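You operate a simulated robot arm through the tools that you are given. There is no shell and no other tool. Be economical: measure what you need, move in short steps, check, and stop when the job is done.

Carry out the task below with a simulated robot arm. There is one attempt and no reset: what you move stays moved.

TASK
Take the red reflector and put it on the washer stretch of the parts bench.

Only the result counts: the job must be done as asked and must still hold three seconds after the hand-in. Knocking over, shifting, dropping, spilling or breaking anything else fails it.

THE ROBOT
A 6-joint arm with a two-finger parallel gripper, fixed in place. Base frame: the origin is at the foot of the arm, x ahead of it, y to its left, z up; the work surface is at about z = 0. Lengths are in m, angles in rad, forces in N, time in s.
With the tool pointing down near the work surface it reaches from about 0.14 to 0.58 m from the base axis. Its first joint turns from -1.152 to 1.152 rad. Payload 2.1 kg.
The tool frame sits at the grasp point between the pads (the TCP): z along the fingers, y along the line on which they close. The tips reach 0.03 m beyond it. Largest opening 0.094 m; finger width 0.028, thickness 0.01; the body of the gripper, 0.05 by 0.096 m, starts 0.055 m behind the TCP.
Orientation is that of the tool frame in the base frame, as a unit quaternion [x, y, z, w]. With the fingers straight down and closing along the base's y, the tool's x points along the base's -x, its y along +y and its z along -z.

THE INTERFACE
- The arm moves only by the tool send_rows. Its argument "targets" is a list that holds one entry, the list of rows, each a list of 7 numbers: the shift along the tool's x, y, z in m, then the turn, a rotation vector about the tool's x, y, z in rad, then the opening, from 0 (shut) to 1 (fully open). In form: [[[dx, dy, dz, ax, ay, az, grip], ...]]. A call has 1 to 20 rows; each row is the pose to reach, as a shift and turn from the pose commanded when the call began, along the tool's axes at that moment. A row lasts 0.2 s, in which the tool goes at most 0.05 m and 0.15 rad; a call with a longer step from one row to the next is refused whole, and so is a gripper value outside its range. Where a pose cannot be reached the arm comes as near as it can. A force on the tool above 40 N (or 10 N above the force at the start of the call, whichever is more), or a blocked arm, ends the call early, and 0.2 s more pass. The fingers move at their own pace (about 0.072 m/s each) and stop on an object; they squeeze with about 35 N. The grip force told is the motor's: it shows also when the fingers shut on nothing. Time passes only in rows, and 0.2 s behind the last, so rows that repeat a pose let the fingers close. The reply holds the time, the measured pose of the TCP, the force on the tool along the base axes, the opening and the grip force, in the units named above and with some noise.
- Cameras (640 x 400 px; columns grow to the right, rows downward): "scene" is fixed at [0.0062, -0.3737, 0.4808]; the picture's right is [0.99, -0.17, 0.00], its down [-0.11, -0.65, -0.75] and it looks along [0.12, 0.74, -0.66] (base axes); focal length 246 px, centre (320, 200). "wrist" rides on the gripper at [-0.037, 0, -0.058] in the tool frame; the picture's right is [0.00, -1.00, 0.00], its down [0.97, 0.00, -0.24] and it looks along [0.24, 0.00, 0.97] (tool axes); focal length 218 px, centre (320, 200). There is no depth. A picture from a camera that has moved, and an enlarged one, comes with that camera's place and axes in the base frame and with its lens. The place of the scene camera against the robot may be out by one fixed shift of up to 0.025 m in any direction.
- snapshot(camera): a new picture of that camera. It takes no simulated time.
- enlarge(camera, box): a new picture of the part [left, top, right, bottom] of that camera's present view, enlarged. It takes no simulated time.
- hand_in(): hands the job in; it is judged then, once.

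Go step by step. Nothing tells you positions but the pictures and the camera data: compare them with the known pose of the tool, close in by small moves and look again before you grip or let go. The budget is 90 turns and 46 pictures, counting those below and the enlarged ones. Unless the task says otherwise, let go and move clear before handing in, and close with one line.

The tools are called after "Emit:" as a command line: name --argument value ..., lists and objects as JSON in quotes. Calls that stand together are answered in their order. send_rows: Moves the arm, as the interface text tells. Its arguments: {"type":"object","properties":{"targets":{"type":"array","items":{"type":"array","items":{"type":"array","items":{"type":"number"}}}}},"required":["targets"]} The other tools are called the same way: snapshot (camera) takes a picture; enlarge (camera, box) takes an enlarged picture of a part of a camera's view; hand_in () hands the job in.

At the start:

```text
t: 0.0
ee_pos: [0.3841, -0.0197, 0.2942]
tool_rot: [0.0, 1.0, -0.001, -0.001]
wrist_force: [-0.1, 0.2, 0.0]
finger_gap: 0.094
finger_force: 0.0
```

scene: 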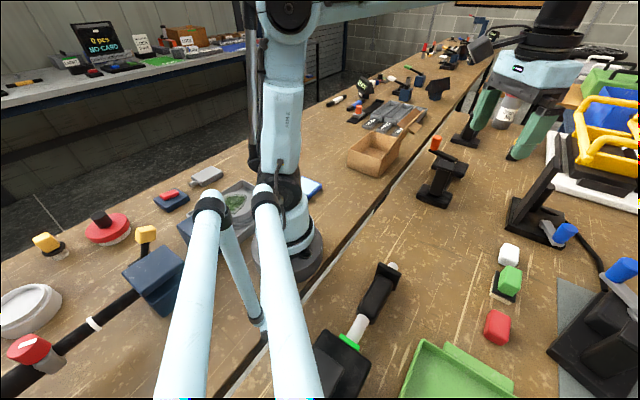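
wrist: 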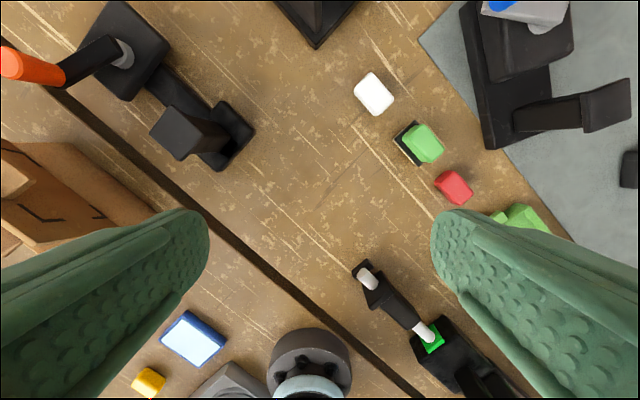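

The bench holds several small parts, with white, green and red pieces near the tool. I'll enlarge the views to identify the reflector and the washer stretch.

Emit:
enlarge --camera "scene" --box '[400, 200, 640, 400]'

Emit:
enlarge --camera "wrist" --box '[320, 40, 560, 240]'

Emit:
enlarge --camera "scene" --box '[0, 150, 340, 400]'

```text
2.00 times, centred on (520, 300) of scene
camera zoom: at [0.0062, -0.3737, 0.4808], right [0.99, -0.17, 0.0], down [-0.11, -0.65, -0.75], along [0.12, 0.74, -0.66], focal length 492 px, centre (-80, 0)
```

zoom: 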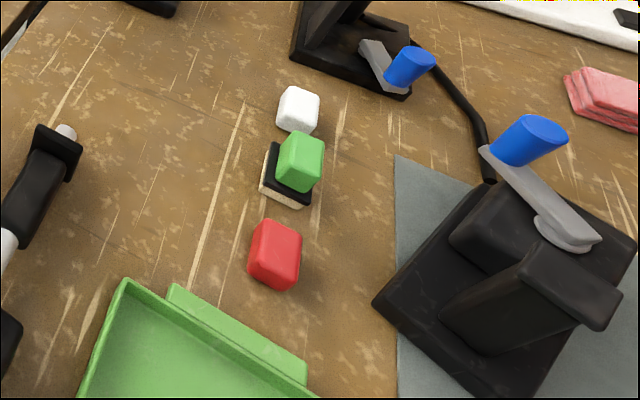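

```text
2.00 times, centred on (440, 140) of wrist
camera zoom: at [0.4216, -0.0191, 0.3542], right [0.0, -1.0, 0.0], down [-0.97, 0.0, 0.24], along [-0.24, 0.0, -0.97], focal length 436 px, centre (80, 320)
```

zoom: 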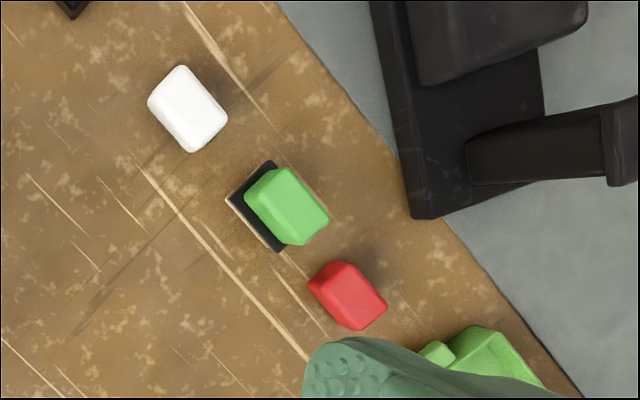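

```text
1.60 times, centred on (170, 275) of scene
camera zoom: at [0.0062, -0.3737, 0.4808], right [0.99, -0.17, 0.0], down [-0.11, -0.65, -0.75], along [0.12, 0.74, -0.66], focal length 393 px, centre (560, 80)
```

zoom: 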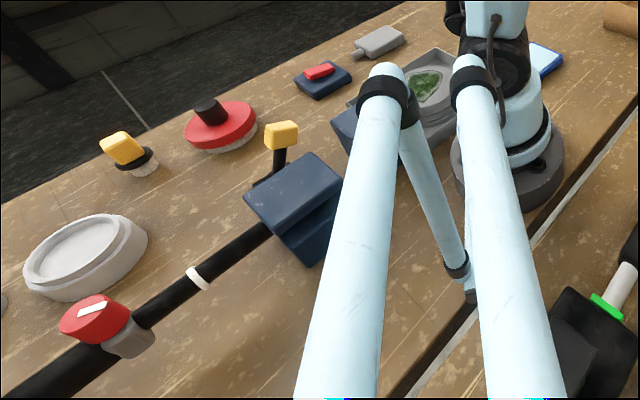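

The blocks by the tool may be reflectors, but I haven't found the washer stretch yet. I'll enlarge the rest of the scene.

Emit:
enlarge --camera "scene" --box '[320, 30, 520, 210]'

Emit:
enlarge --camera "scene" --box '[0, 10, 250, 110]'

Emit:
enlarge --camera "scene" --box '[480, 40, 640, 280]'

```text
2.22 times, centred on (420, 120) of scene
camera zoom: at [0.0062, -0.3737, 0.4808], right [0.99, -0.17, 0.0], down [-0.11, -0.65, -0.75], along [0.12, 0.74, -0.66], focal length 546 px, centre (98, 378)
```

zoom: 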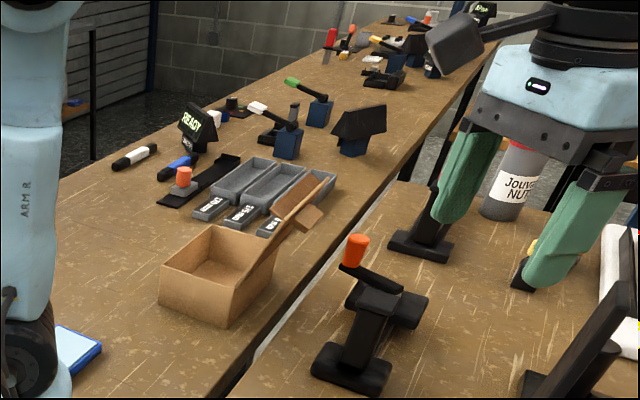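

```text
2.56 times, centred on (125, 60) of scene
camera zoom: at [0.0062, -0.3737, 0.4808], right [0.99, -0.17, 0.0], down [-0.11, -0.65, -0.75], along [0.12, 0.74, -0.66], focal length 629 px, centre (819, 558)
```

zoom: 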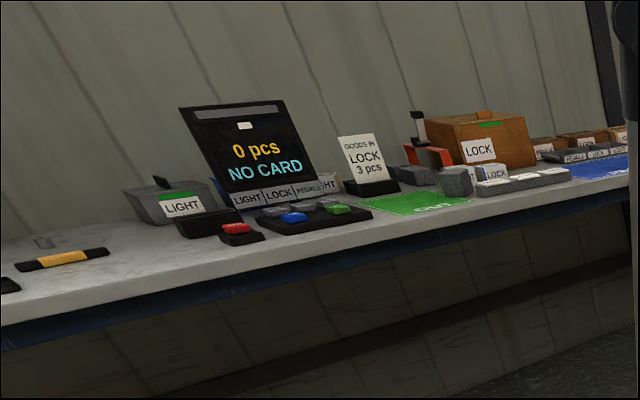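

```text
1.67 times, centred on (560, 160) of scene
camera zoom: at [0.0062, -0.3737, 0.4808], right [0.99, -0.17, 0.0], down [-0.11, -0.65, -0.75], along [0.12, 0.74, -0.66], focal length 410 px, centre (-80, 267)
```

zoom: 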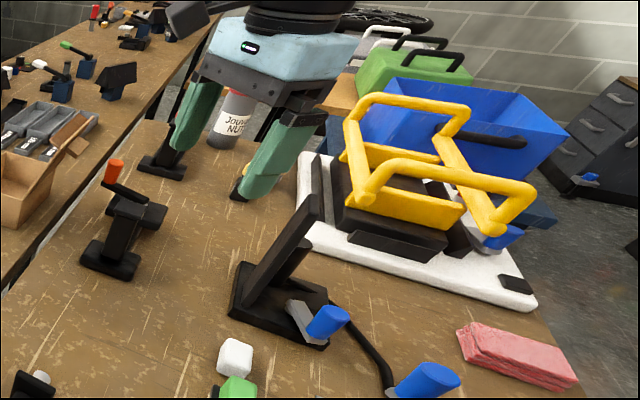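

The grey trays carry labels, so I'll read those and look more closely at the nearer area.

Emit:
enlarge --camera "scene" --box '[350, 80, 430, 140]'

Emit:
enlarge --camera "scene" --box '[140, 150, 330, 270]'

```text
6.67 times, centred on (390, 110) of scene
camera zoom: at [0.0062, -0.3737, 0.4808], right [0.99, -0.17, 0.0], down [-0.11, -0.65, -0.75], along [0.12, 0.74, -0.66], focal length 1639 px, centre (-147, 800)
```

zoom: 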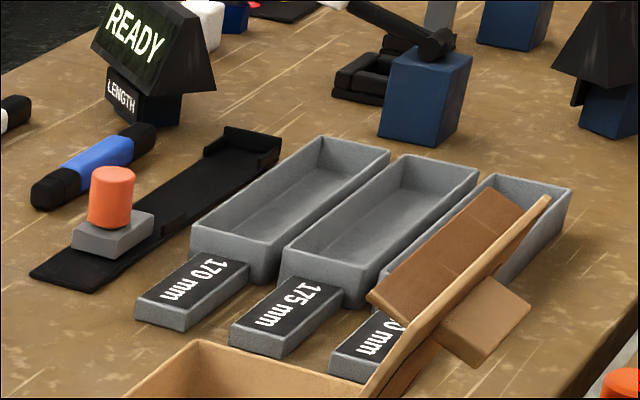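

```text
3.33 times, centred on (235, 210) of scene
camera zoom: at [0.0062, -0.3737, 0.4808], right [0.99, -0.17, 0.0], down [-0.11, -0.65, -0.75], along [0.12, 0.74, -0.66], focal length 819 px, centre (603, 167)
```

zoom: 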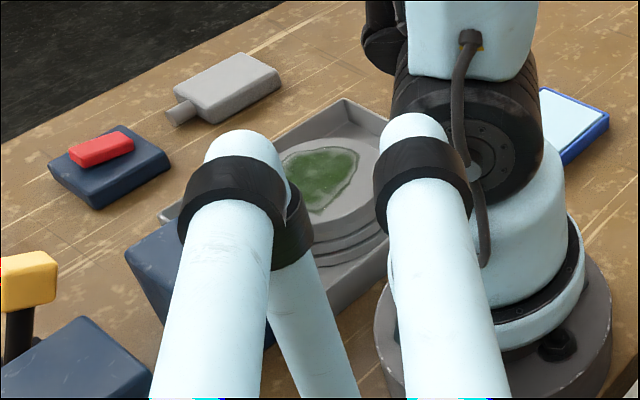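

Nothing within reach is labelled "washer" so far, and the area to the arm's right (−y) is out of view. I'll move there at height and look.

Emit:
send_rows --targets '[[[0, -0.04, -0.02, 0, 0, 0, 1], [0, -0.08, -0.04, 0, 0, 0, 1], [0, -0.12, -0.05, 0, 0, 0, 1], [0, -0.16, -0.06, 0, 0, 0, 1], [0, -0.2, -0.06, 0, 0, 0, 1], [0, -0.2, -0.06, 0, 0, 0, 1]]]'

Emit:
snapshot --camera "wrist"

Emit:
snapshot --camera "scene"

```text
t: 1.4
ee_pos: [0.3849, -0.22, 0.3544]
tool_rot: [0.0, 1.0, -0.001, 0.0]
wrist_force: [-0.6, 0.2, 1.0]
finger_gap: 0.0941
finger_force: 0.0
```

```text
35 pictures are left
camera wrist: at [0.4216, -0.2202, 0.4143], right [0.0, -1.0, 0.0], down [-0.97, 0.0, 0.24], along [-0.24, 0.0, -0.97], focal length 218 px, centre (320, 200)
```

wrist: 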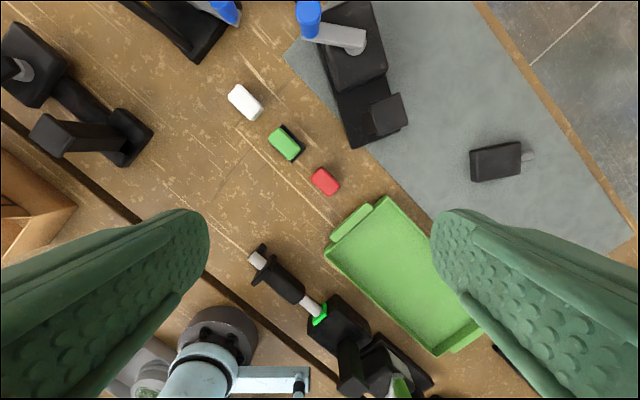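

```text
34 pictures are left
```

scene: 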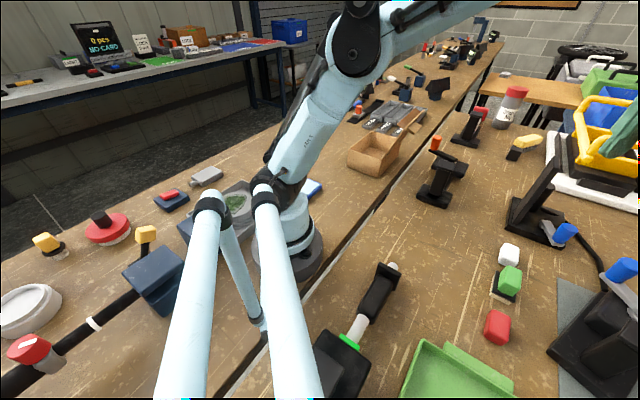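

The right side shows the three blocks in a row, the green tray and a grey mat, but no washers. Next I'll look to the left side.

Emit:
send_rows --targets '[[[0, 0.05, 0, 0, 0, 0, 1], [0, 0.1, 0, 0, 0, 0, 1], [0, 0.15, 0, 0, 0, 0, 1], [0, 0.2, 0, 0, 0, 0, 1], [0, 0.25, 0, 0, 0, 0, 1], [0, 0.3, 0, 0, 0, 0, 1], [0, 0.35, 0, 0, 0, 0, 1], [0, 0.4, 0, 0, 0, 0, 1], [0, 0.44, 0, 0, 0, 0, 1], [0, 0.44, 0, 0, 0, 0, 1]]]'

Emit:
snapshot --camera "wrist"

```text
t: 3.6
ee_pos: [0.3833, 0.2223, 0.3547]
tool_rot: [0.001, 1.0, 0.0, 0.001]
wrist_force: [0.4, -0.8, -0.3]
finger_gap: 0.0939
finger_force: 0.1
```

```text
33 pictures are left
camera wrist: at [0.4209, 0.2218, 0.413], right [0.0, -1.0, 0.0], down [-0.97, 0.0, 0.24], along [-0.24, 0.0, -0.97], focal length 218 px, centre (320, 200)
```

wrist: 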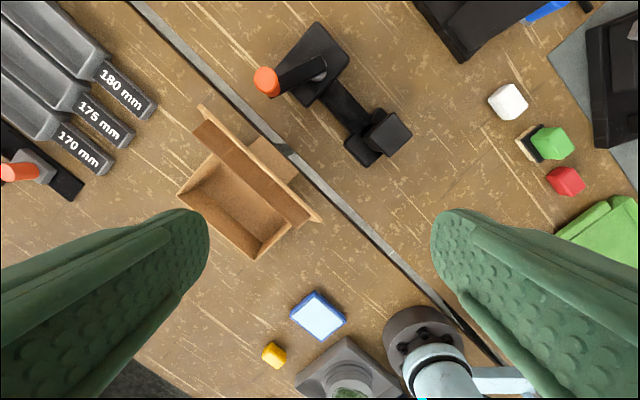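

Still no washers; the trays here say 170/175/180 mm. I'll zoom in on the card and the box, and tilt the camera outward for a wider view.

Emit:
enlarge --camera "wrist" --box '[240, 270, 360, 390]'

Emit:
send_rows --targets '[[[0.02, -0.04, 0, 0, -0.14, 0, 1], [0.04, -0.08, 0, 0, -0.28, 0, 1], [0.06, -0.12, 0, 0, -0.42, 0, 1], [0.08, -0.16, 0, 0, -0.56, 0, 1], [0.1, -0.2, 0, 0, -0.7, 0, 1], [0.12, -0.24, 0, 0, -0.84, 0, 1], [0.12, -0.24, 0, 0, -0.9, 0, 1], [0.12, -0.24, 0, 0, -0.9, 0, 1]]]'

Emit:
snapshot --camera "wrist"

```text
3.33 times, centred on (300, 330) of wrist
camera zoom: at [0.4209, 0.2218, 0.413], right [0.0, -1.0, 0.0], down [-0.97, 0.0, 0.24], along [-0.24, 0.0, -0.97], focal length 728 px, centre (387, -233)
```

zoom: 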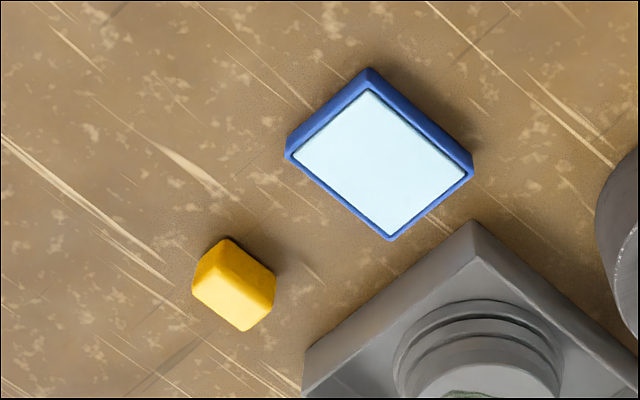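

```text
t: 5.4
ee_pos: [0.2745, -0.0224, 0.36]
tool_rot: [-0.001, 0.9, 0.0, 0.436]
wrist_force: [-0.4, -0.2, -0.4]
finger_gap: 0.0943
finger_force: 0.0
out of reach, approached as far as the arm can: row 7, 8
```

```text
31 pictures are left
camera wrist: at [0.2522, -0.0213, 0.4265], right [0.0, -1.0, 0.0], down [-0.79, 0.0, -0.61], along [0.61, 0.0, -0.79], focal length 218 px, centre (320, 200)
```

wrist: 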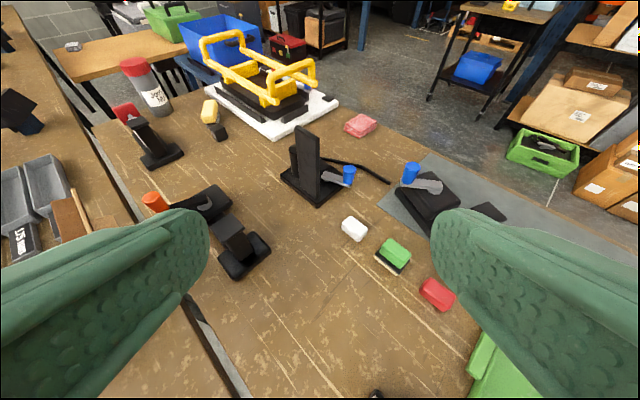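

I now have an oblique view ahead. I'll zoom on the blocks, then look to the right side with the tilted camera.

Emit:
enlarge --camera "wrist" --box '[320, 190, 480, 320]'

Emit:
send_rows --targets '[[[0, -0.03, 0, 0.11, 0, 0.09, 1], [0, -0.06, 0, 0.22, 0, 0.18, 1], [0, -0.09, 0, 0.33, 0, 0.27, 1], [0, -0.12, 0, 0.44, 0, 0.36, 1], [0, -0.15, 0, 0.55, 0, 0.45, 1], [0, -0.18, 0, 0.66, 0, 0.54, 1], [0, -0.2, 0, 0.66, 0, 0.54, 1]]]'

Emit:
snapshot --camera "wrist"

```text
3.08 times, centred on (400, 255) of wrist
camera zoom: at [0.2522, -0.0213, 0.4265], right [0.0, -1.0, 0.0], down [-0.79, 0.0, -0.61], along [0.61, 0.0, -0.79], focal length 672 px, centre (74, 31)
```

zoom: 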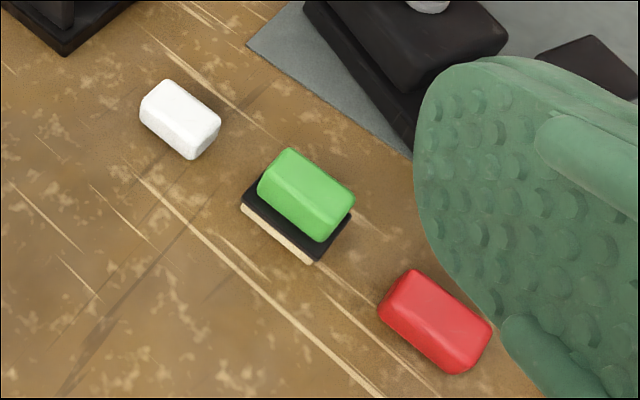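

```text
t: 7.0
ee_pos: [0.2744, -0.2226, 0.3601]
tool_rot: [0.375, 0.82, -0.175, 0.396]
wrist_force: [-0.3, -1.5, 0.1]
finger_gap: 0.094
finger_force: 0.0
```

```text
29 pictures are left
camera wrist: at [0.2594, -0.2058, 0.4258], right [-0.75, -0.66, -0.01], down [-0.52, 0.6, -0.61], along [0.41, -0.45, -0.79], focal length 218 px, centre (320, 200)
```

wrist: 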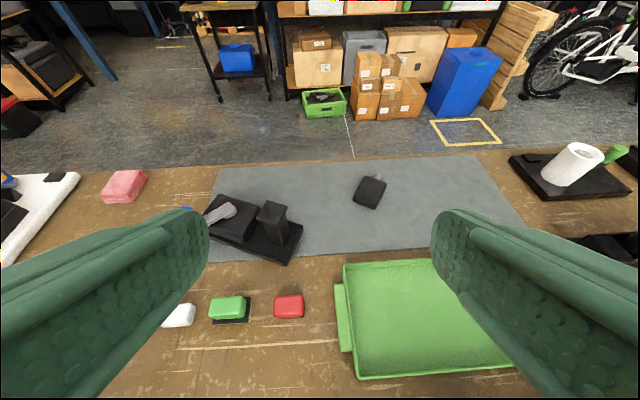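

I see the row of pieces, the green tray and the mat on the right, with no washers there. I'll check the labelled bottle and the base side of the bench.

Emit:
enlarge --camera "scene" --box '[440, 70, 560, 170]'

Emit:
send_rows --targets '[[[0, 0, 0, -0.11, 0, -0.09, 1], [0, 0, 0, -0.22, 0, -0.18, 1], [0, 0, 0, -0.33, 0, -0.27, 1], [0, 0, 0, -0.44, 0, -0.36, 1], [0, 0, 0, -0.55, 0, -0.45, 1], [0, 0, 0, -0.66, 0, -0.54, 1], [0, 0, 0, -0.66, 0, -0.54, 1]]]'

```text
4.00 times, centred on (500, 120) of scene
camera zoom: at [0.0062, -0.3737, 0.4808], right [0.99, -0.17, 0.0], down [-0.11, -0.65, -0.75], along [0.12, 0.74, -0.66], focal length 983 px, centre (-400, 520)
```

zoom: 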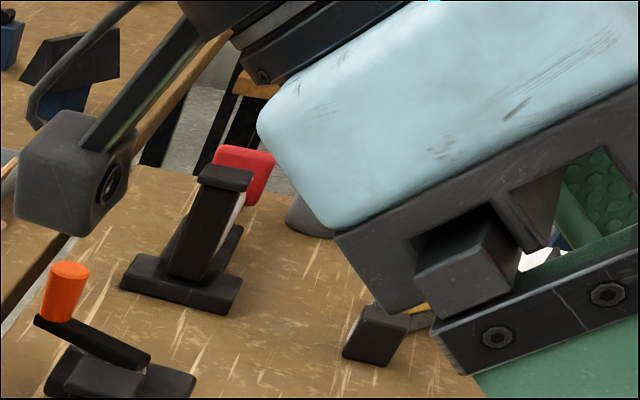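

```text
t: 8.6
ee_pos: [0.2737, -0.221, 0.361]
tool_rot: [0.0, 0.9, 0.0, 0.435]
wrist_force: [0.5, -0.1, 0.3]
finger_gap: 0.0939
finger_force: 0.1
```

Next I'll look at the left side with the tilted camera, covering the box, tablet and far trays.

Emit:
send_rows --targets '[[[0, 0.05, 0, 0, 0, 0, 1], [0, 0.1, 0, 0, 0, 0, 1], [0, 0.15, 0, 0, 0, 0, 1], [0, 0.2, 0, 0, 0, 0, 1], [0, 0.24, 0, -0.1, 0, -0.08, 1], [0, 0.28, 0, -0.2, 0, -0.16, 1], [0, 0.32, 0, -0.3, 0, -0.24, 1], [0, 0.36, 0, -0.4, 0, -0.32, 1], [0, 0.4, 0, -0.5, 0, -0.4, 1], [0, 0.42, 0, -0.6, 0, -0.48, 1], [0, 0.42, 0, -0.66, 0, -0.54, 1], [0, 0.42, 0, -0.66, 0, -0.54, 1]]]'

Emit:
snapshot --camera "wrist"

Emit:
enlarge --camera "scene" --box '[440, 60, 640, 220]'

```text
t: 11.2
ee_pos: [0.2741, 0.2004, 0.3618]
tool_rot: [-0.376, 0.819, 0.175, 0.396]
wrist_force: [-0.2, 0.5, -0.7]
finger_gap: 0.0942
finger_force: 0.0
```

```text
27 pictures are left
camera wrist: at [0.259, 0.1832, 0.4271], right [0.75, -0.66, 0.01], down [-0.52, -0.6, -0.61], along [0.41, 0.45, -0.79], focal length 218 px, centre (320, 200)
```

wrist: 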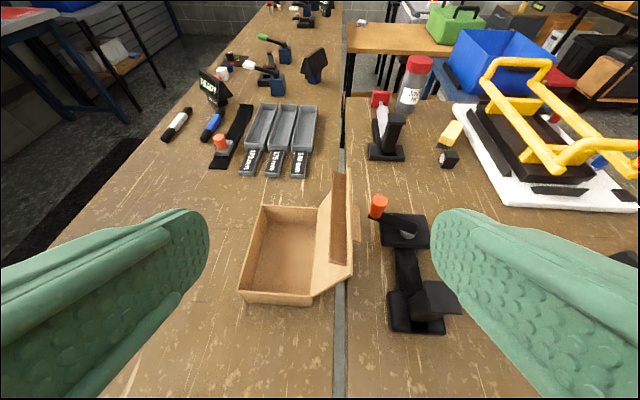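

```text
2.50 times, centred on (540, 140) of scene
camera zoom: at [0.0062, -0.3737, 0.4808], right [0.99, -0.17, 0.0], down [-0.11, -0.65, -0.75], along [0.12, 0.74, -0.66], focal length 614 px, centre (-230, 350)
```

zoom: 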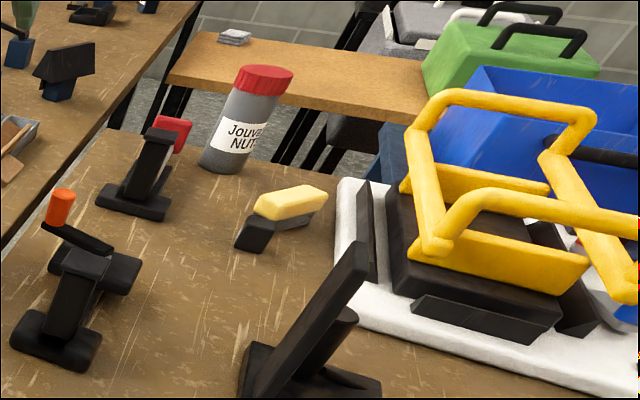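

The washers are still not identified. I'll look straight down at the area left of the base, with the grey ringed item, tablet and yellow piece.

Emit:
send_rows --targets '[[[0, 0, 0, 0.11, 0, 0.09, 1], [0, 0, 0, 0.22, 0, 0.18, 1], [0, 0, 0, 0.33, 0, 0.27, 1], [0, 0, 0, 0.44, 0, 0.36, 1], [0, 0, 0, 0.55, 0, 0.45, 1], [0, 0, 0, 0.66, 0, 0.54, 1], [0, 0, 0, 0.66, 0, 0.54, 1]]]'

Emit:
send_rows --targets '[[[0, 0, 0, 0, 0.14, 0, 1], [0, 0, 0, 0, 0.28, 0, 1], [0, 0, 0, 0, 0.42, 0, 1], [0, 0, 0, 0, 0.56, 0, 1], [0, 0, 0, 0, 0.7, 0, 1], [0, 0, 0, 0, 0.84, 0, 1], [0, 0, 0, 0, 0.9, 0, 1], [0, 0, 0, 0, 0.9, 0, 1]]]'

Emit:
snapshot --camera "wrist"

```text
t: 12.8
ee_pos: [0.2729, 0.1989, 0.3606]
tool_rot: [0.001, 0.9, 0.0, 0.436]
wrist_force: [-1.0, -0.4, 0.4]
finger_gap: 0.0942
finger_force: 0.0
```

```text
t: 14.6
ee_pos: [0.2737, 0.2001, 0.3609]
tool_rot: [0.0, 1.0, 0.0, -0.001]
wrist_force: [0.9, 0.5, 0.1]
finger_gap: 0.0938
finger_force: 0.0
```

```text
25 pictures are left
camera wrist: at [0.3112, 0.1989, 0.419], right [0.0, -1.0, 0.0], down [-0.97, 0.0, 0.24], along [-0.24, 0.0, -0.97], focal length 218 px, centre (320, 200)
```

wrist: 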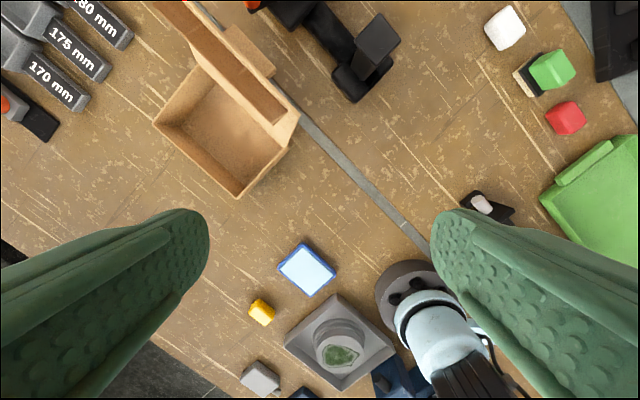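

Emit:
enlarge --camera "wrist" --box '[210, 230, 420, 400]'

Emit:
enlarge --camera "scene" --box '[340, 60, 500, 160]'

```text
2.35 times, centred on (315, 315) of wrist
camera zoom: at [0.3112, 0.1989, 0.419], right [0.0, -1.0, 0.0], down [-0.97, 0.0, 0.24], along [-0.24, 0.0, -0.97], focal length 514 px, centre (332, -71)
```

zoom: 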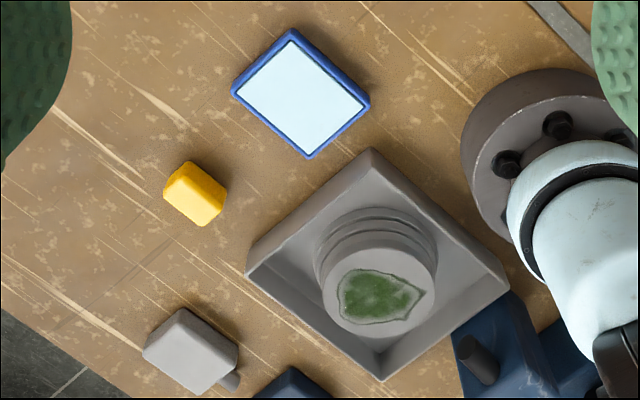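

```text
4.00 times, centred on (420, 110) of scene
camera zoom: at [0.0062, -0.3737, 0.4808], right [0.99, -0.17, 0.0], down [-0.11, -0.65, -0.75], along [0.12, 0.74, -0.66], focal length 983 px, centre (-80, 560)
```

zoom: 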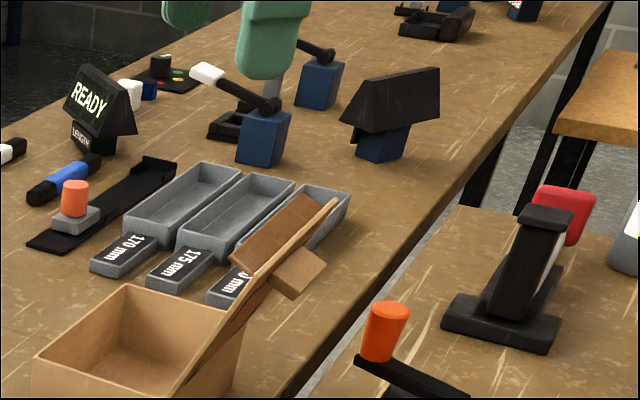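

The base-left area holds a grey basin with a pedestal, a tablet and a yellow piece. The near-right area beyond the green tray is the remaining unseen part in reach, so I'll look there.

Emit:
send_rows --targets '[[[0, -0.05, 0, 0, 0, 0, 1], [0, -0.1, 0, 0, 0, 0, 1], [0, -0.15, 0, 0, 0, 0, 1], [0, -0.2, 0, 0, 0, 0, 1], [0, -0.25, 0, 0, 0, 0, 1], [0, -0.3, 0, 0, 0, 0, 1], [0, -0.35, 0, 0, 0, 0, 1], [0, -0.4, 0, 0, 0, 0, 1], [0, -0.45, 0, 0.0, 0, 0, 1], [0, -0.5, 0, 0.1, 0, 0, 1], [0, -0.53, 0, 0.2, 0, 0, 1], [0, -0.53, 0, 0.3, 0, 0, 1], [0, -0.53, 0, 0.4, 0, 0, 1], [0, -0.53, 0, 0.4, 0, 0, 1]]]'

Emit:
snapshot --camera "wrist"

```text
t: 17.6
ee_pos: [0.2754, -0.3306, 0.3598]
tool_rot: [0.0, 0.98, -0.2, 0.0]
wrist_force: [-0.7, 0.9, -0.2]
finger_gap: 0.0941
finger_force: 0.0
```

```text
22 pictures are left
camera wrist: at [0.3115, -0.3078, 0.4141], right [0.0, -0.92, 0.39], down [-0.97, 0.09, 0.22], along [-0.24, -0.38, -0.89], focal length 218 px, centre (320, 200)
```

wrist: 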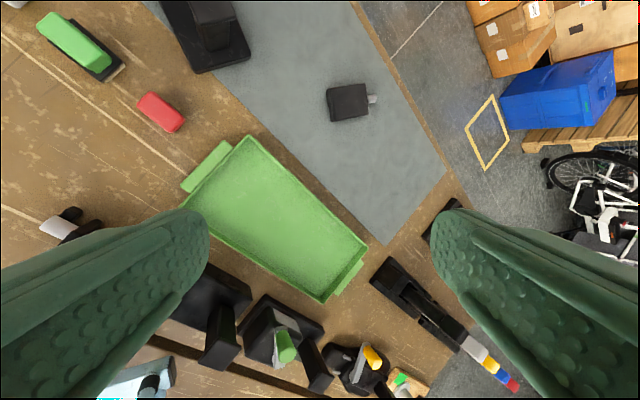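

Emit:
enlarge --camera "wrist" --box '[160, 230, 440, 400]'

Emit:
snapshot --camera "scene"

```text
2.29 times, centred on (300, 315) of wrist
camera zoom: at [0.3115, -0.3078, 0.4141], right [0.0, -0.92, 0.39], down [-0.97, 0.09, 0.22], along [-0.24, -0.38, -0.89], focal length 499 px, centre (366, -63)
```

zoom: 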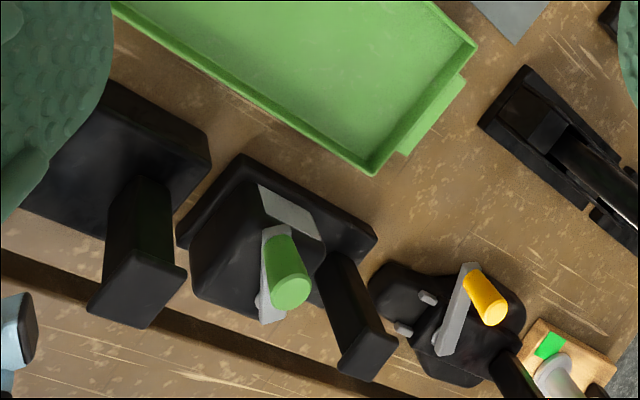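

```text
20 pictures are left
```

scene: 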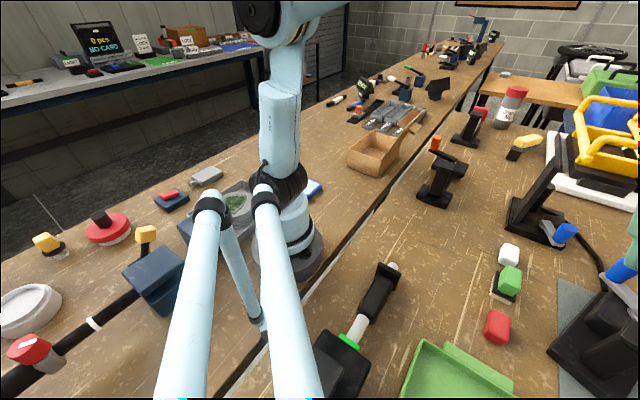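

Pieces in reach: the white/green/red row, the green tray, the grey mat and the bare bench areas. I'll go lower over the row and inspect it and the bench surface closely.

Emit:
send_rows --targets '[[[0, 0, 0, -0.1, 0, 0, 1], [0, 0, 0, -0.2, 0, 0, 1], [0, 0, 0, -0.3, 0, 0, 1], [0, 0, 0, -0.4, 0, 0, 1], [0, 0, 0, -0.4, 0, 0, 1]]]'

Emit:
send_rows --targets '[[[-0.03, 0.03, 0, 0, 0, 0, 1], [-0.06, 0.06, 0, 0, 0, 0, 1], [-0.09, 0.09, 0.02, 0, 0, 0, 1], [-0.11, 0.12, 0.05, 0, 0, 0, 1], [-0.11, 0.15, 0.08, 0, 0, 0, 1], [-0.11, 0.17, 0.12, 0, 0, 0, 1], [-0.11, 0.17, 0.14, 0, 0, 0, 1], [-0.11, 0.17, 0.14, 0, 0, 0, 1]]]'

Emit:
snapshot --camera "wrist"

```text
t: 18.8
ee_pos: [0.2743, -0.3301, 0.3599]
tool_rot: [0.0, 1.0, 0.001, -0.001]
wrist_force: [0.3, 0.2, -0.1]
finger_gap: 0.0938
finger_force: 0.0
```

```text
t: 20.6
ee_pos: [0.3847, -0.161, 0.2196]
tool_rot: [0.0, 1.0, -0.001, 0.0]
wrist_force: [-0.1, -0.3, 0.7]
finger_gap: 0.0939
finger_force: 0.0
```

```text
19 pictures are left
camera wrist: at [0.4219, -0.1607, 0.2786], right [0.0, -1.0, 0.0], down [-0.97, 0.0, 0.24], along [-0.24, 0.0, -0.97], focal length 218 px, centre (320, 200)
```

wrist: 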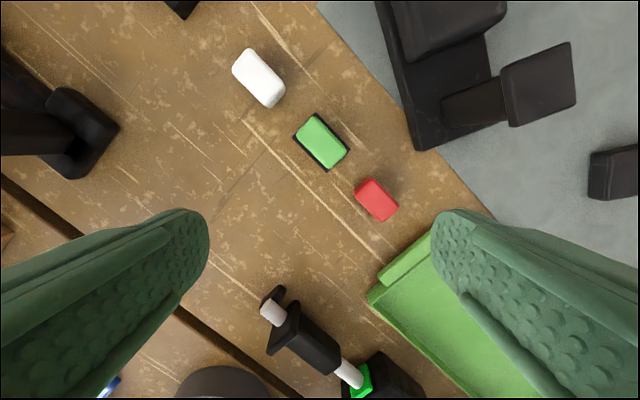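

The row pieces are clear now. I'll zoom far in on the bottle label, since "NUT" there could mark a stretch of the bench.

Emit:
enlarge --camera "scene" --box '[470, 75, 550, 165]'

Emit:
enlarge --camera "scene" --box '[380, 30, 500, 110]'

```text
4.44 times, centred on (510, 120) of scene
camera zoom: at [0.0062, -0.3737, 0.4808], right [0.99, -0.17, 0.0], down [-0.11, -0.65, -0.75], along [0.12, 0.74, -0.66], focal length 1092 px, centre (-524, 556)
```

zoom: 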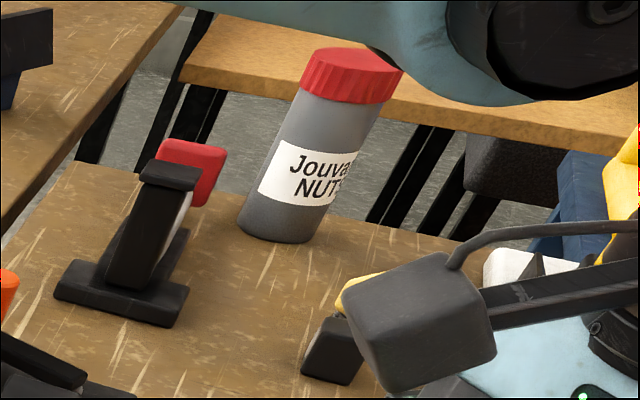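

```text
5.00 times, centred on (440, 70) of scene
camera zoom: at [0.0062, -0.3737, 0.4808], right [0.99, -0.17, 0.0], down [-0.11, -0.65, -0.75], along [0.12, 0.74, -0.66], focal length 1229 px, centre (-280, 850)
```

zoom: 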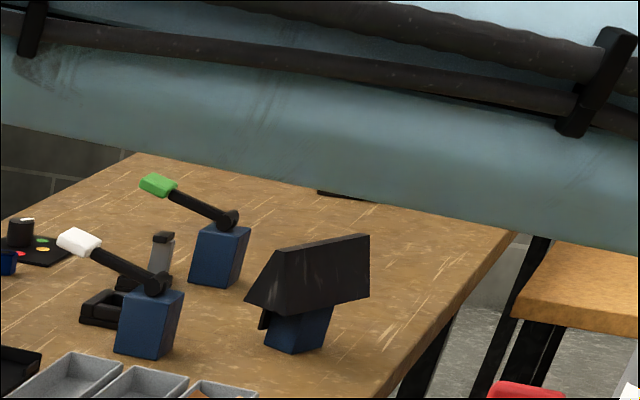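

The jar only says "Jouva NUTS". There is a framed board on the wall at the top edge of the scene, so I'll raise the camera to look outward in that direction.

Emit:
send_rows --targets '[[[0.02, 0.03, -0.03, 0, 0, -0.13, 1], [0.04, 0.06, -0.06, 0, 0, -0.26, 1], [0.06, 0.09, -0.09, 0, 0, -0.39, 1], [0.08, 0.12, -0.12, 0, 0, -0.52, 1], [0.1, 0.15, -0.15, 0, 0, -0.65, 1], [0.12, 0.18, -0.18, 0, 0, -0.78, 1], [0.12, 0.2, -0.2, 0, 0, -0.8, 1], [0.12, 0.2, -0.2, 0, 0, -0.8, 1]]]'

Emit:
send_rows --targets '[[[0, 0, 0, 0, -0.14, 0, 1], [0, 0, 0, 0, -0.28, 0, 1], [0, 0, 0, 0, -0.42, 0, 1], [0, 0, 0, 0, -0.56, 0, 1], [0, 0, 0, 0, -0.7, 0, 1], [0, 0, 0, 0, -0.84, 0, 1], [0, 0, 0, 0, -0.98, 0, 1], [0, 0, 0, 0, -1.12, 0, 1], [0, 0, 0, 0, -1.26, 0, 1], [0, 0, 0, 0, -1.4, 0, 1], [0, 0, 0, 0, -1.5, 0, 1], [0, 0, 0, 0, -1.5, 0, 1]]]'

Emit:
snapshot --camera "wrist"

```text
t: 22.4
ee_pos: [0.2628, 0.0399, 0.4199]
tool_rot: [-0.389, 0.921, 0.0, 0.0]
wrist_force: [-0.5, 0.0, -1.0]
finger_gap: 0.094
finger_force: 0.1
```

```text
t: 25.0
ee_pos: [0.2644, 0.0381, 0.4193]
tool_rot: [-0.286, 0.673, 0.266, 0.628]
wrist_force: [-0.6, -0.2, 0.2]
finger_gap: 0.094
finger_force: 0.1
```

```text
16 pictures are left
camera wrist: at [0.2259, -0.0006, 0.4619], right [0.72, -0.7, 0.0], down [-0.21, -0.22, -0.95], along [0.66, 0.68, -0.31], focal length 218 px, centre (320, 200)
```

wrist: 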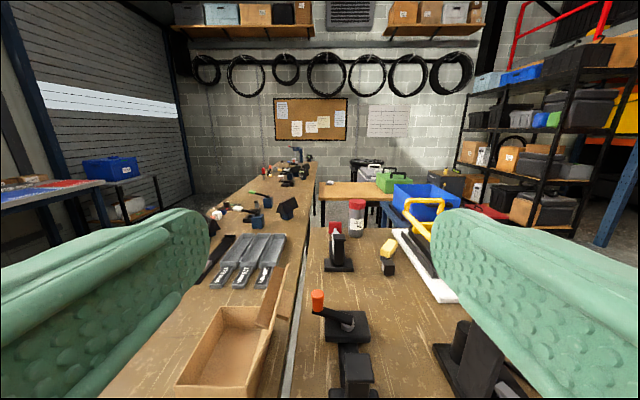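

A notice board and a chart hang on the wall. I'll zoom in on them.

Emit:
enlarge --camera "wrist" --box '[362, 98, 414, 140]'

Emit:
enlarge --camera "wrist" --box '[270, 94, 352, 146]'

```text
9.52 times, centred on (388, 119) of wrist
camera zoom: at [0.2259, -0.0006, 0.4619], right [0.72, -0.7, 0.0], down [-0.21, -0.22, -0.95], along [0.66, 0.68, -0.31], focal length 2079 px, centre (-328, 971)
```

zoom: 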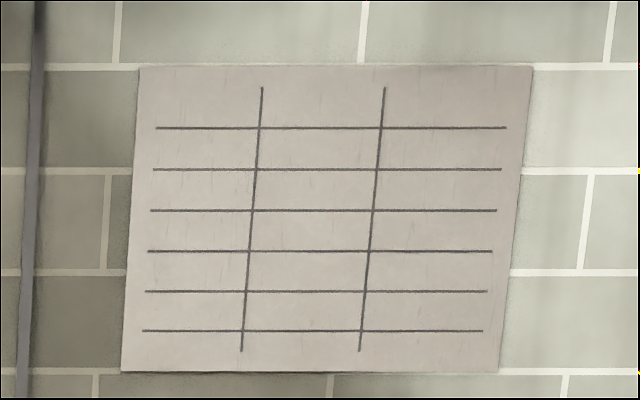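

```text
7.69 times, centred on (311, 120) of wrist
camera zoom: at [0.2259, -0.0006, 0.4619], right [0.72, -0.7, 0.0], down [-0.21, -0.22, -0.95], along [0.66, 0.68, -0.31], focal length 1679 px, centre (389, 815)
```

zoom: 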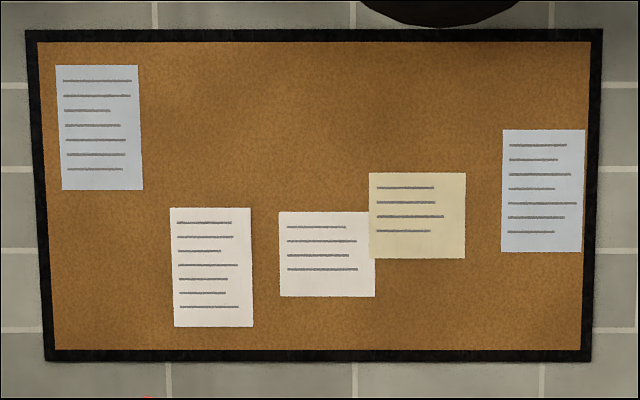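

The wall papers carry no readable text. I'll turn the raised camera to the right for a level view that way.

Emit:
send_rows --targets '[[[0, 0, 0, 0.14, 0, 0.01, 1], [0, 0, 0, 0.28, 0, 0.02, 1], [0, 0, 0, 0.42, 0, 0.03, 1], [0, 0, 0, 0.56, 0, 0.04, 1], [0, 0, 0, 0.7, 0, 0.05, 1], [0, 0, 0, 0.84, 0, 0.06, 1], [0, 0, 0, 0.98, 0, 0.07, 1], [0, 0, 0, 1.12, 0, 0.08, 1], [0, 0, 0, 1.26, 0, 0.09, 1], [0, 0, 0, 1.4, 0, 0.1, 1], [0, 0, 0, 1.54, 0, 0.11, 1], [0, 0, 0, 1.68, 0, 0.12, 1], [0, 0, 0, 1.8, 0, 0.13, 1], [0, 0, 0, 1.8, 0, 0.13, 1]]]'

Emit:
snapshot --camera "wrist"

```text
t: 28.0
ee_pos: [0.2635, 0.0398, 0.4199]
tool_rot: [0.354, 0.641, -0.328, 0.597]
wrist_force: [0.4, -0.9, 0.5]
finger_gap: 0.094
finger_force: 0.1
out of reach, approached as far as the arm can: row 1, 2, 3, 4, 5, 6, 7, 8
```

```text
13 pictures are left
camera wrist: at [0.2345, 0.0861, 0.4619], right [-0.84, -0.54, 0.0], down [-0.16, 0.26, -0.95], along [0.51, -0.8, -0.31], focal length 218 px, centre (320, 200)
```

wrist: 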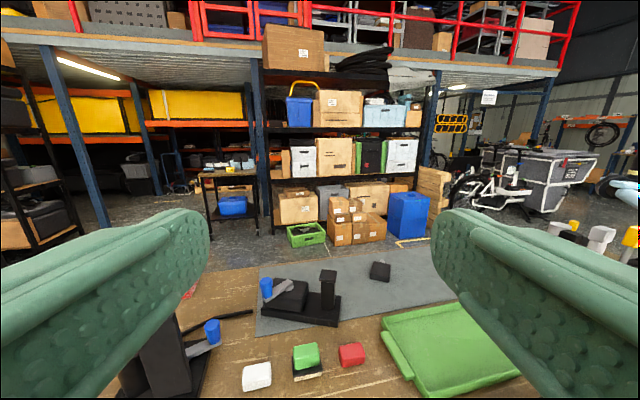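

No washer sign that way either. I'll check the labels on the rear-left bench, now that the arm has moved, and zoom on the knobs at the right.

Emit:
enlarge --camera "scene" --box '[120, 15, 260, 85]'

Emit:
enlarge --camera "wrist" --box '[220, 240, 420, 400]'

```text
4.57 times, centred on (190, 50) of scene
camera zoom: at [0.0062, -0.3737, 0.4808], right [0.99, -0.17, 0.0], down [-0.11, -0.65, -0.75], along [0.12, 0.74, -0.66], focal length 1124 px, centre (914, 886)
```

zoom: 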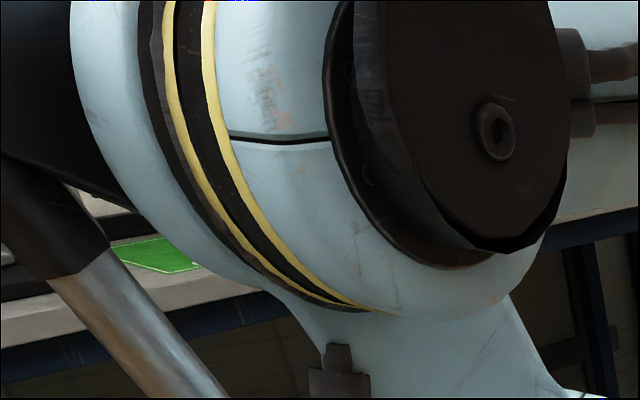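

```text
2.50 times, centred on (320, 320) of wrist
camera zoom: at [0.2345, 0.0861, 0.4619], right [-0.84, -0.54, 0.0], down [-0.16, 0.26, -0.95], along [0.51, -0.8, -0.31], focal length 546 px, centre (320, -100)
```

zoom: 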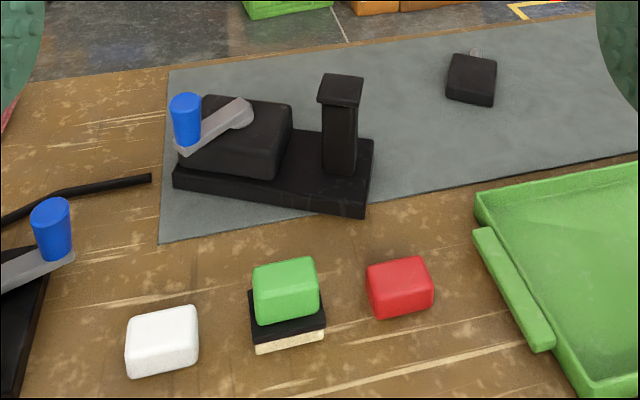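

The grey basin with a stack of disc-like rings beside the base is the only washer-like thing on the arm's own bench. I'll straighten the tool and take a closer look at it.

Emit:
send_rows --targets '[[[0, 0, 0, 0, 0.14, 0, 1], [0, 0, 0, 0, 0.28, 0, 1], [0, 0, 0, 0, 0.42, 0, 1], [0, 0, 0, 0, 0.56, 0, 1], [0, 0, 0, 0, 0.7, 0, 1], [0, 0, 0, 0, 0.84, 0, 1], [0, 0, 0, 0, 0.98, 0, 1], [0, 0, 0, 0, 1.12, 0, 1], [0, 0, 0, 0, 1.26, 0, 1], [0, 0, 0, 0, 1.4, 0, 1], [0, 0, 0, 0, 1.5, 0, 1], [0, 0, 0, 0, 1.5, 0, 1]]]'

Emit:
send_rows --targets '[[[0, 0, 0, 0, 0, -0.14, 1], [0, 0, 0, 0, 0, -0.28, 1], [0, 0, 0, 0, 0, -0.42, 1], [0, 0, 0, 0, 0, -0.56, 1], [0, 0, 0, 0, 0, -0.7, 1], [0, 0, 0, 0, 0, -0.84, 1], [0, 0, 0, 0, 0, -0.98, 1], [0, 0, 0, 0, 0, -1.007, 1], [0, 0, 0, 0, 0, -1.007, 1]]]'

Emit:
send_rows --targets '[[[0, 0.04, 0.02, 0, 0, 0, 1], [0, 0.08, 0.04, 0, 0, 0, 1], [0.02, 0.12, 0.06, 0, 0, 0, 1], [0.04, 0.16, 0.08, 0, 0.1, 0, 1], [0.06, 0.19, 0.1, 0, 0.2, 0, 1], [0.07, 0.21, 0.12, 0, 0.3, 0, 1], [0.07, 0.21, 0.12, 0, 0.3, 0, 1]]]'

Emit:
snapshot --camera "wrist"

```text
t: 30.6
ee_pos: [0.2646, 0.0387, 0.4196]
tool_rot: [0.481, 0.877, 0.002, -0.001]
wrist_force: [0.6, -0.2, 0.1]
finger_gap: 0.0941
finger_force: 0.1
```

```text
t: 32.6
ee_pos: [0.2649, 0.0393, 0.4197]
tool_rot: [-0.002, 1.0, 0.001, 0.0]
wrist_force: [0.0, 0.4, 1.1]
finger_gap: 0.094
finger_force: 0.0
```

```text
t: 34.2
ee_pos: [0.1911, 0.2488, 0.2995]
tool_rot: [-0.002, 0.989, 0.001, -0.15]
wrist_force: [0.7, -1.1, -0.2]
finger_gap: 0.0941
finger_force: 0.1
```

```text
10 pictures are left
camera wrist: at [0.2452, 0.2503, 0.345], right [0.0, -1.0, 0.0], down [-0.86, 0.0, 0.52], along [-0.52, 0.0, -0.86], focal length 218 px, centre (320, 200)
```

wrist: 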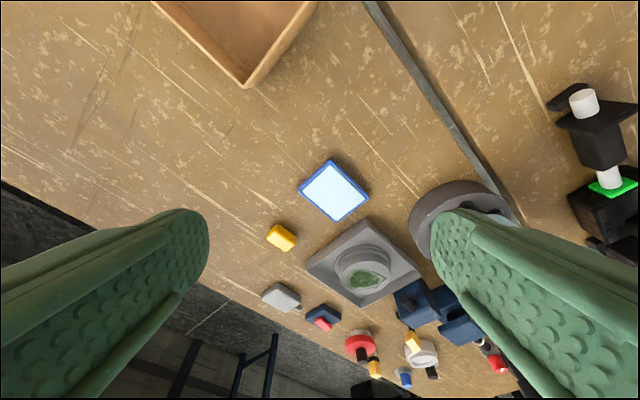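

Emit:
enlarge --camera "wrist" --box '[250, 210, 520, 400]'

```text
2.11 times, centred on (385, 305) of wrist
camera zoom: at [0.2452, 0.2503, 0.345], right [0.0, -1.0, 0.0], down [-0.86, 0.0, 0.52], along [-0.52, 0.0, -0.86], focal length 460 px, centre (183, -21)
```

zoom: 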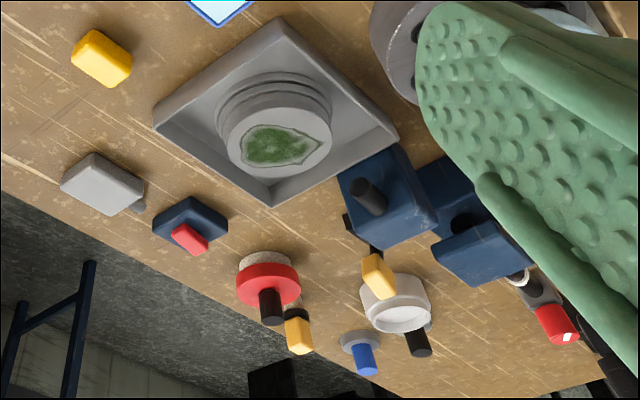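

The basin stands on the arm's bench just beyond the base, with the tablet beside it; clear reachable bench next to them is around (0.13, 0.14). I can't see any other washer cue, so I take that as the washer stretch. Next I go over the red piece near (0.36, −0.23) and turn the fingers across its short side.

Emit:
send_rows --targets '[[[0, 0, 0, 0, -0.1, 0, 1], [0, 0, 0, 0, -0.2, 0, 1], [0, 0, 0, 0, -0.3, 0, 1], [0, 0, 0, 0, -0.3, 0, 1]]]'

Emit:
send_rows --targets '[[[-0.02, -0.04, 0, 0, 0, 0, 1], [-0.04, -0.08, 0, 0, 0, -0.1, 1], [-0.06, -0.12, 0, 0, 0, -0.2, 1], [-0.08, -0.16, 0, 0, 0, -0.3, 1], [-0.1, -0.2, 0, 0, 0, -0.4, 1], [-0.12, -0.24, 0, 0, 0, -0.5, 1], [-0.13, -0.28, 0, 0, 0, -0.6, 1], [-0.14, -0.32, 0, 0, 0, -0.7, 1], [-0.15, -0.36, 0.01, 0, 0, -0.785, 1], [-0.16, -0.4, 0.03, 0, 0, -0.785, 1], [-0.169, -0.44, 0.06, 0, 0, -0.785, 1], [-0.169, -0.477, 0.09, 0, 0, -0.785, 1], [-0.169, -0.477, 0.13, 0, 0, -0.785, 1], [-0.169, -0.477, 0.15, 0, 0, -0.785, 1], [-0.169, -0.477, 0.15, 0, 0, -0.785, 1]]]'

Emit:
snapshot --camera "wrist"

```text
t: 35.2
ee_pos: [0.1923, 0.2502, 0.3014]
tool_rot: [-0.001, 1.0, 0.001, 0.002]
wrist_force: [0.1, 0.3, -0.7]
finger_gap: 0.0939
finger_force: 0.0
```

```text
refused: row 11 steps farther than a row can; nothing moved
```

```text
8 pictures are left
camera wrist: at [0.2302, 0.2495, 0.3594], right [0.0, -1.0, 0.0], down [-0.97, 0.0, 0.24], along [-0.24, 0.0, -0.97], focal length 218 px, centre (320, 200)
```

wrist: 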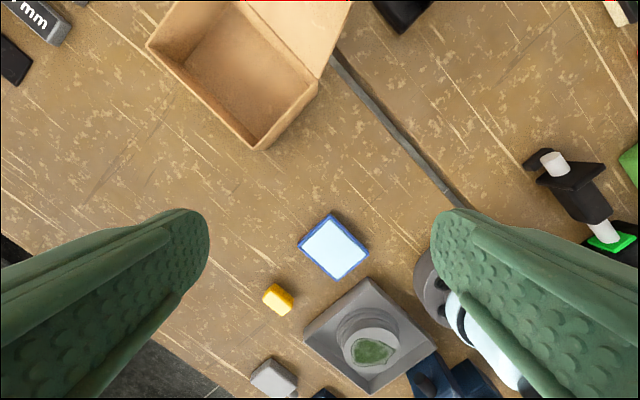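

One step was too long; I'll resend the move with shorter steps.

Emit:
send_rows --targets '[[[-0.02, -0.04, 0, 0, 0, 0, 1], [-0.04, -0.08, 0, 0, 0, -0.1, 1], [-0.06, -0.12, 0, 0, 0, -0.2, 1], [-0.08, -0.16, 0, 0, 0, -0.3, 1], [-0.1, -0.2, 0, 0, 0, -0.4, 1], [-0.12, -0.24, 0, 0, 0, -0.5, 1], [-0.13, -0.28, 0, 0, 0, -0.6, 1], [-0.14, -0.32, 0, 0, 0, -0.7, 1], [-0.15, -0.36, 0.01, 0, 0, -0.785, 1], [-0.16, -0.4, 0.03, 0, 0, -0.785, 1], [-0.169, -0.435, 0.05, 0, 0, -0.785, 1], [-0.169, -0.465, 0.08, 0, 0, -0.785, 1], [-0.169, -0.477, 0.12, 0, 0, -0.785, 1], [-0.169, -0.477, 0.15, 0, 0, -0.785, 1], [-0.169, -0.477, 0.15, 0, 0, -0.785, 1]]]'

Emit:
snapshot --camera "wrist"

```text
t: 38.4
ee_pos: [0.3633, -0.2248, 0.1508]
tool_rot: [-0.384, 0.923, 0.002, 0.0]
wrist_force: [0.7, -0.2, -0.4]
finger_gap: 0.094
finger_force: 0.0
```

```text
7 pictures are left
camera wrist: at [0.3895, -0.2003, 0.2088], right [0.71, -0.71, 0.0], down [-0.68, -0.69, 0.24], along [-0.17, -0.17, -0.97], focal length 218 px, centre (320, 200)
```

wrist: 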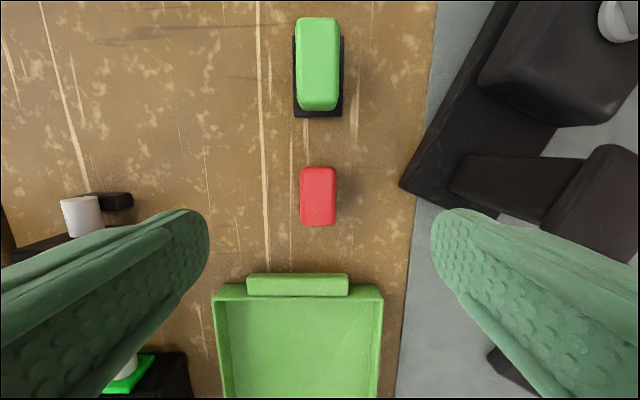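

The fingers are lined up with the red piece, which is about 0.031 m wide and centred at (0.358, −0.229). I'll narrow the opening to clear the neighbours and descend most of the way.

Emit:
send_rows --targets '[[[0.006, 0.001, 0, 0, 0, 0, 0.68], [0.006, 0.001, 0.03, 0, 0, 0, 0.68], [0.006, 0.001, 0.06, 0, 0, 0, 0.68], [0.006, 0.001, 0.075, 0, 0, 0, 0.68], [0.006, 0.001, 0.075, 0, 0, 0, 0.68]]]'

Emit:
snapshot --camera "wrist"

```text
t: 39.6
ee_pos: [0.3594, -0.2308, 0.0753]
tool_rot: [-0.382, 0.924, 0.0, 0.0]
wrist_force: [-0.9, -0.2, -0.4]
finger_gap: 0.0639
finger_force: 0.1
```

```text
6 pictures are left
camera wrist: at [0.3848, -0.2045, 0.1337], right [0.71, -0.71, 0.0], down [-0.68, -0.69, 0.24], along [-0.17, -0.17, -0.97], focal length 218 px, centre (320, 200)
```

wrist: 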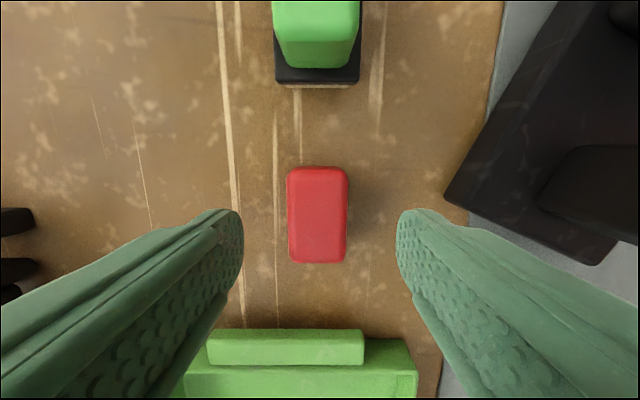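

The piece sits centred between the fingers. I'll go down to about 0.036 and close.

Emit:
send_rows --targets '[[[-0.002, 0, 0.02, 0, 0, 0, 0.68], [-0.002, 0, 0.039, 0, 0, 0, 0.68], [-0.002, 0, 0.039, 0, 0, 0, 0.68], [-0.002, 0, 0.039, 0, 0, 0, 0.2], [-0.002, 0, 0.039, 0, 0, 0, 0.1], [-0.002, 0, 0.039, 0, 0, 0, 0.1], [-0.002, 0, 0.039, 0, 0, 0, 0.1]]]'

```text
t: 41.2
ee_pos: [0.3603, -0.2281, 0.0348]
tool_rot: [-0.384, 0.923, 0.001, 0.0]
wrist_force: [0.2, 0.5, 0.4]
finger_gap: 0.0311
finger_force: 34.7
```

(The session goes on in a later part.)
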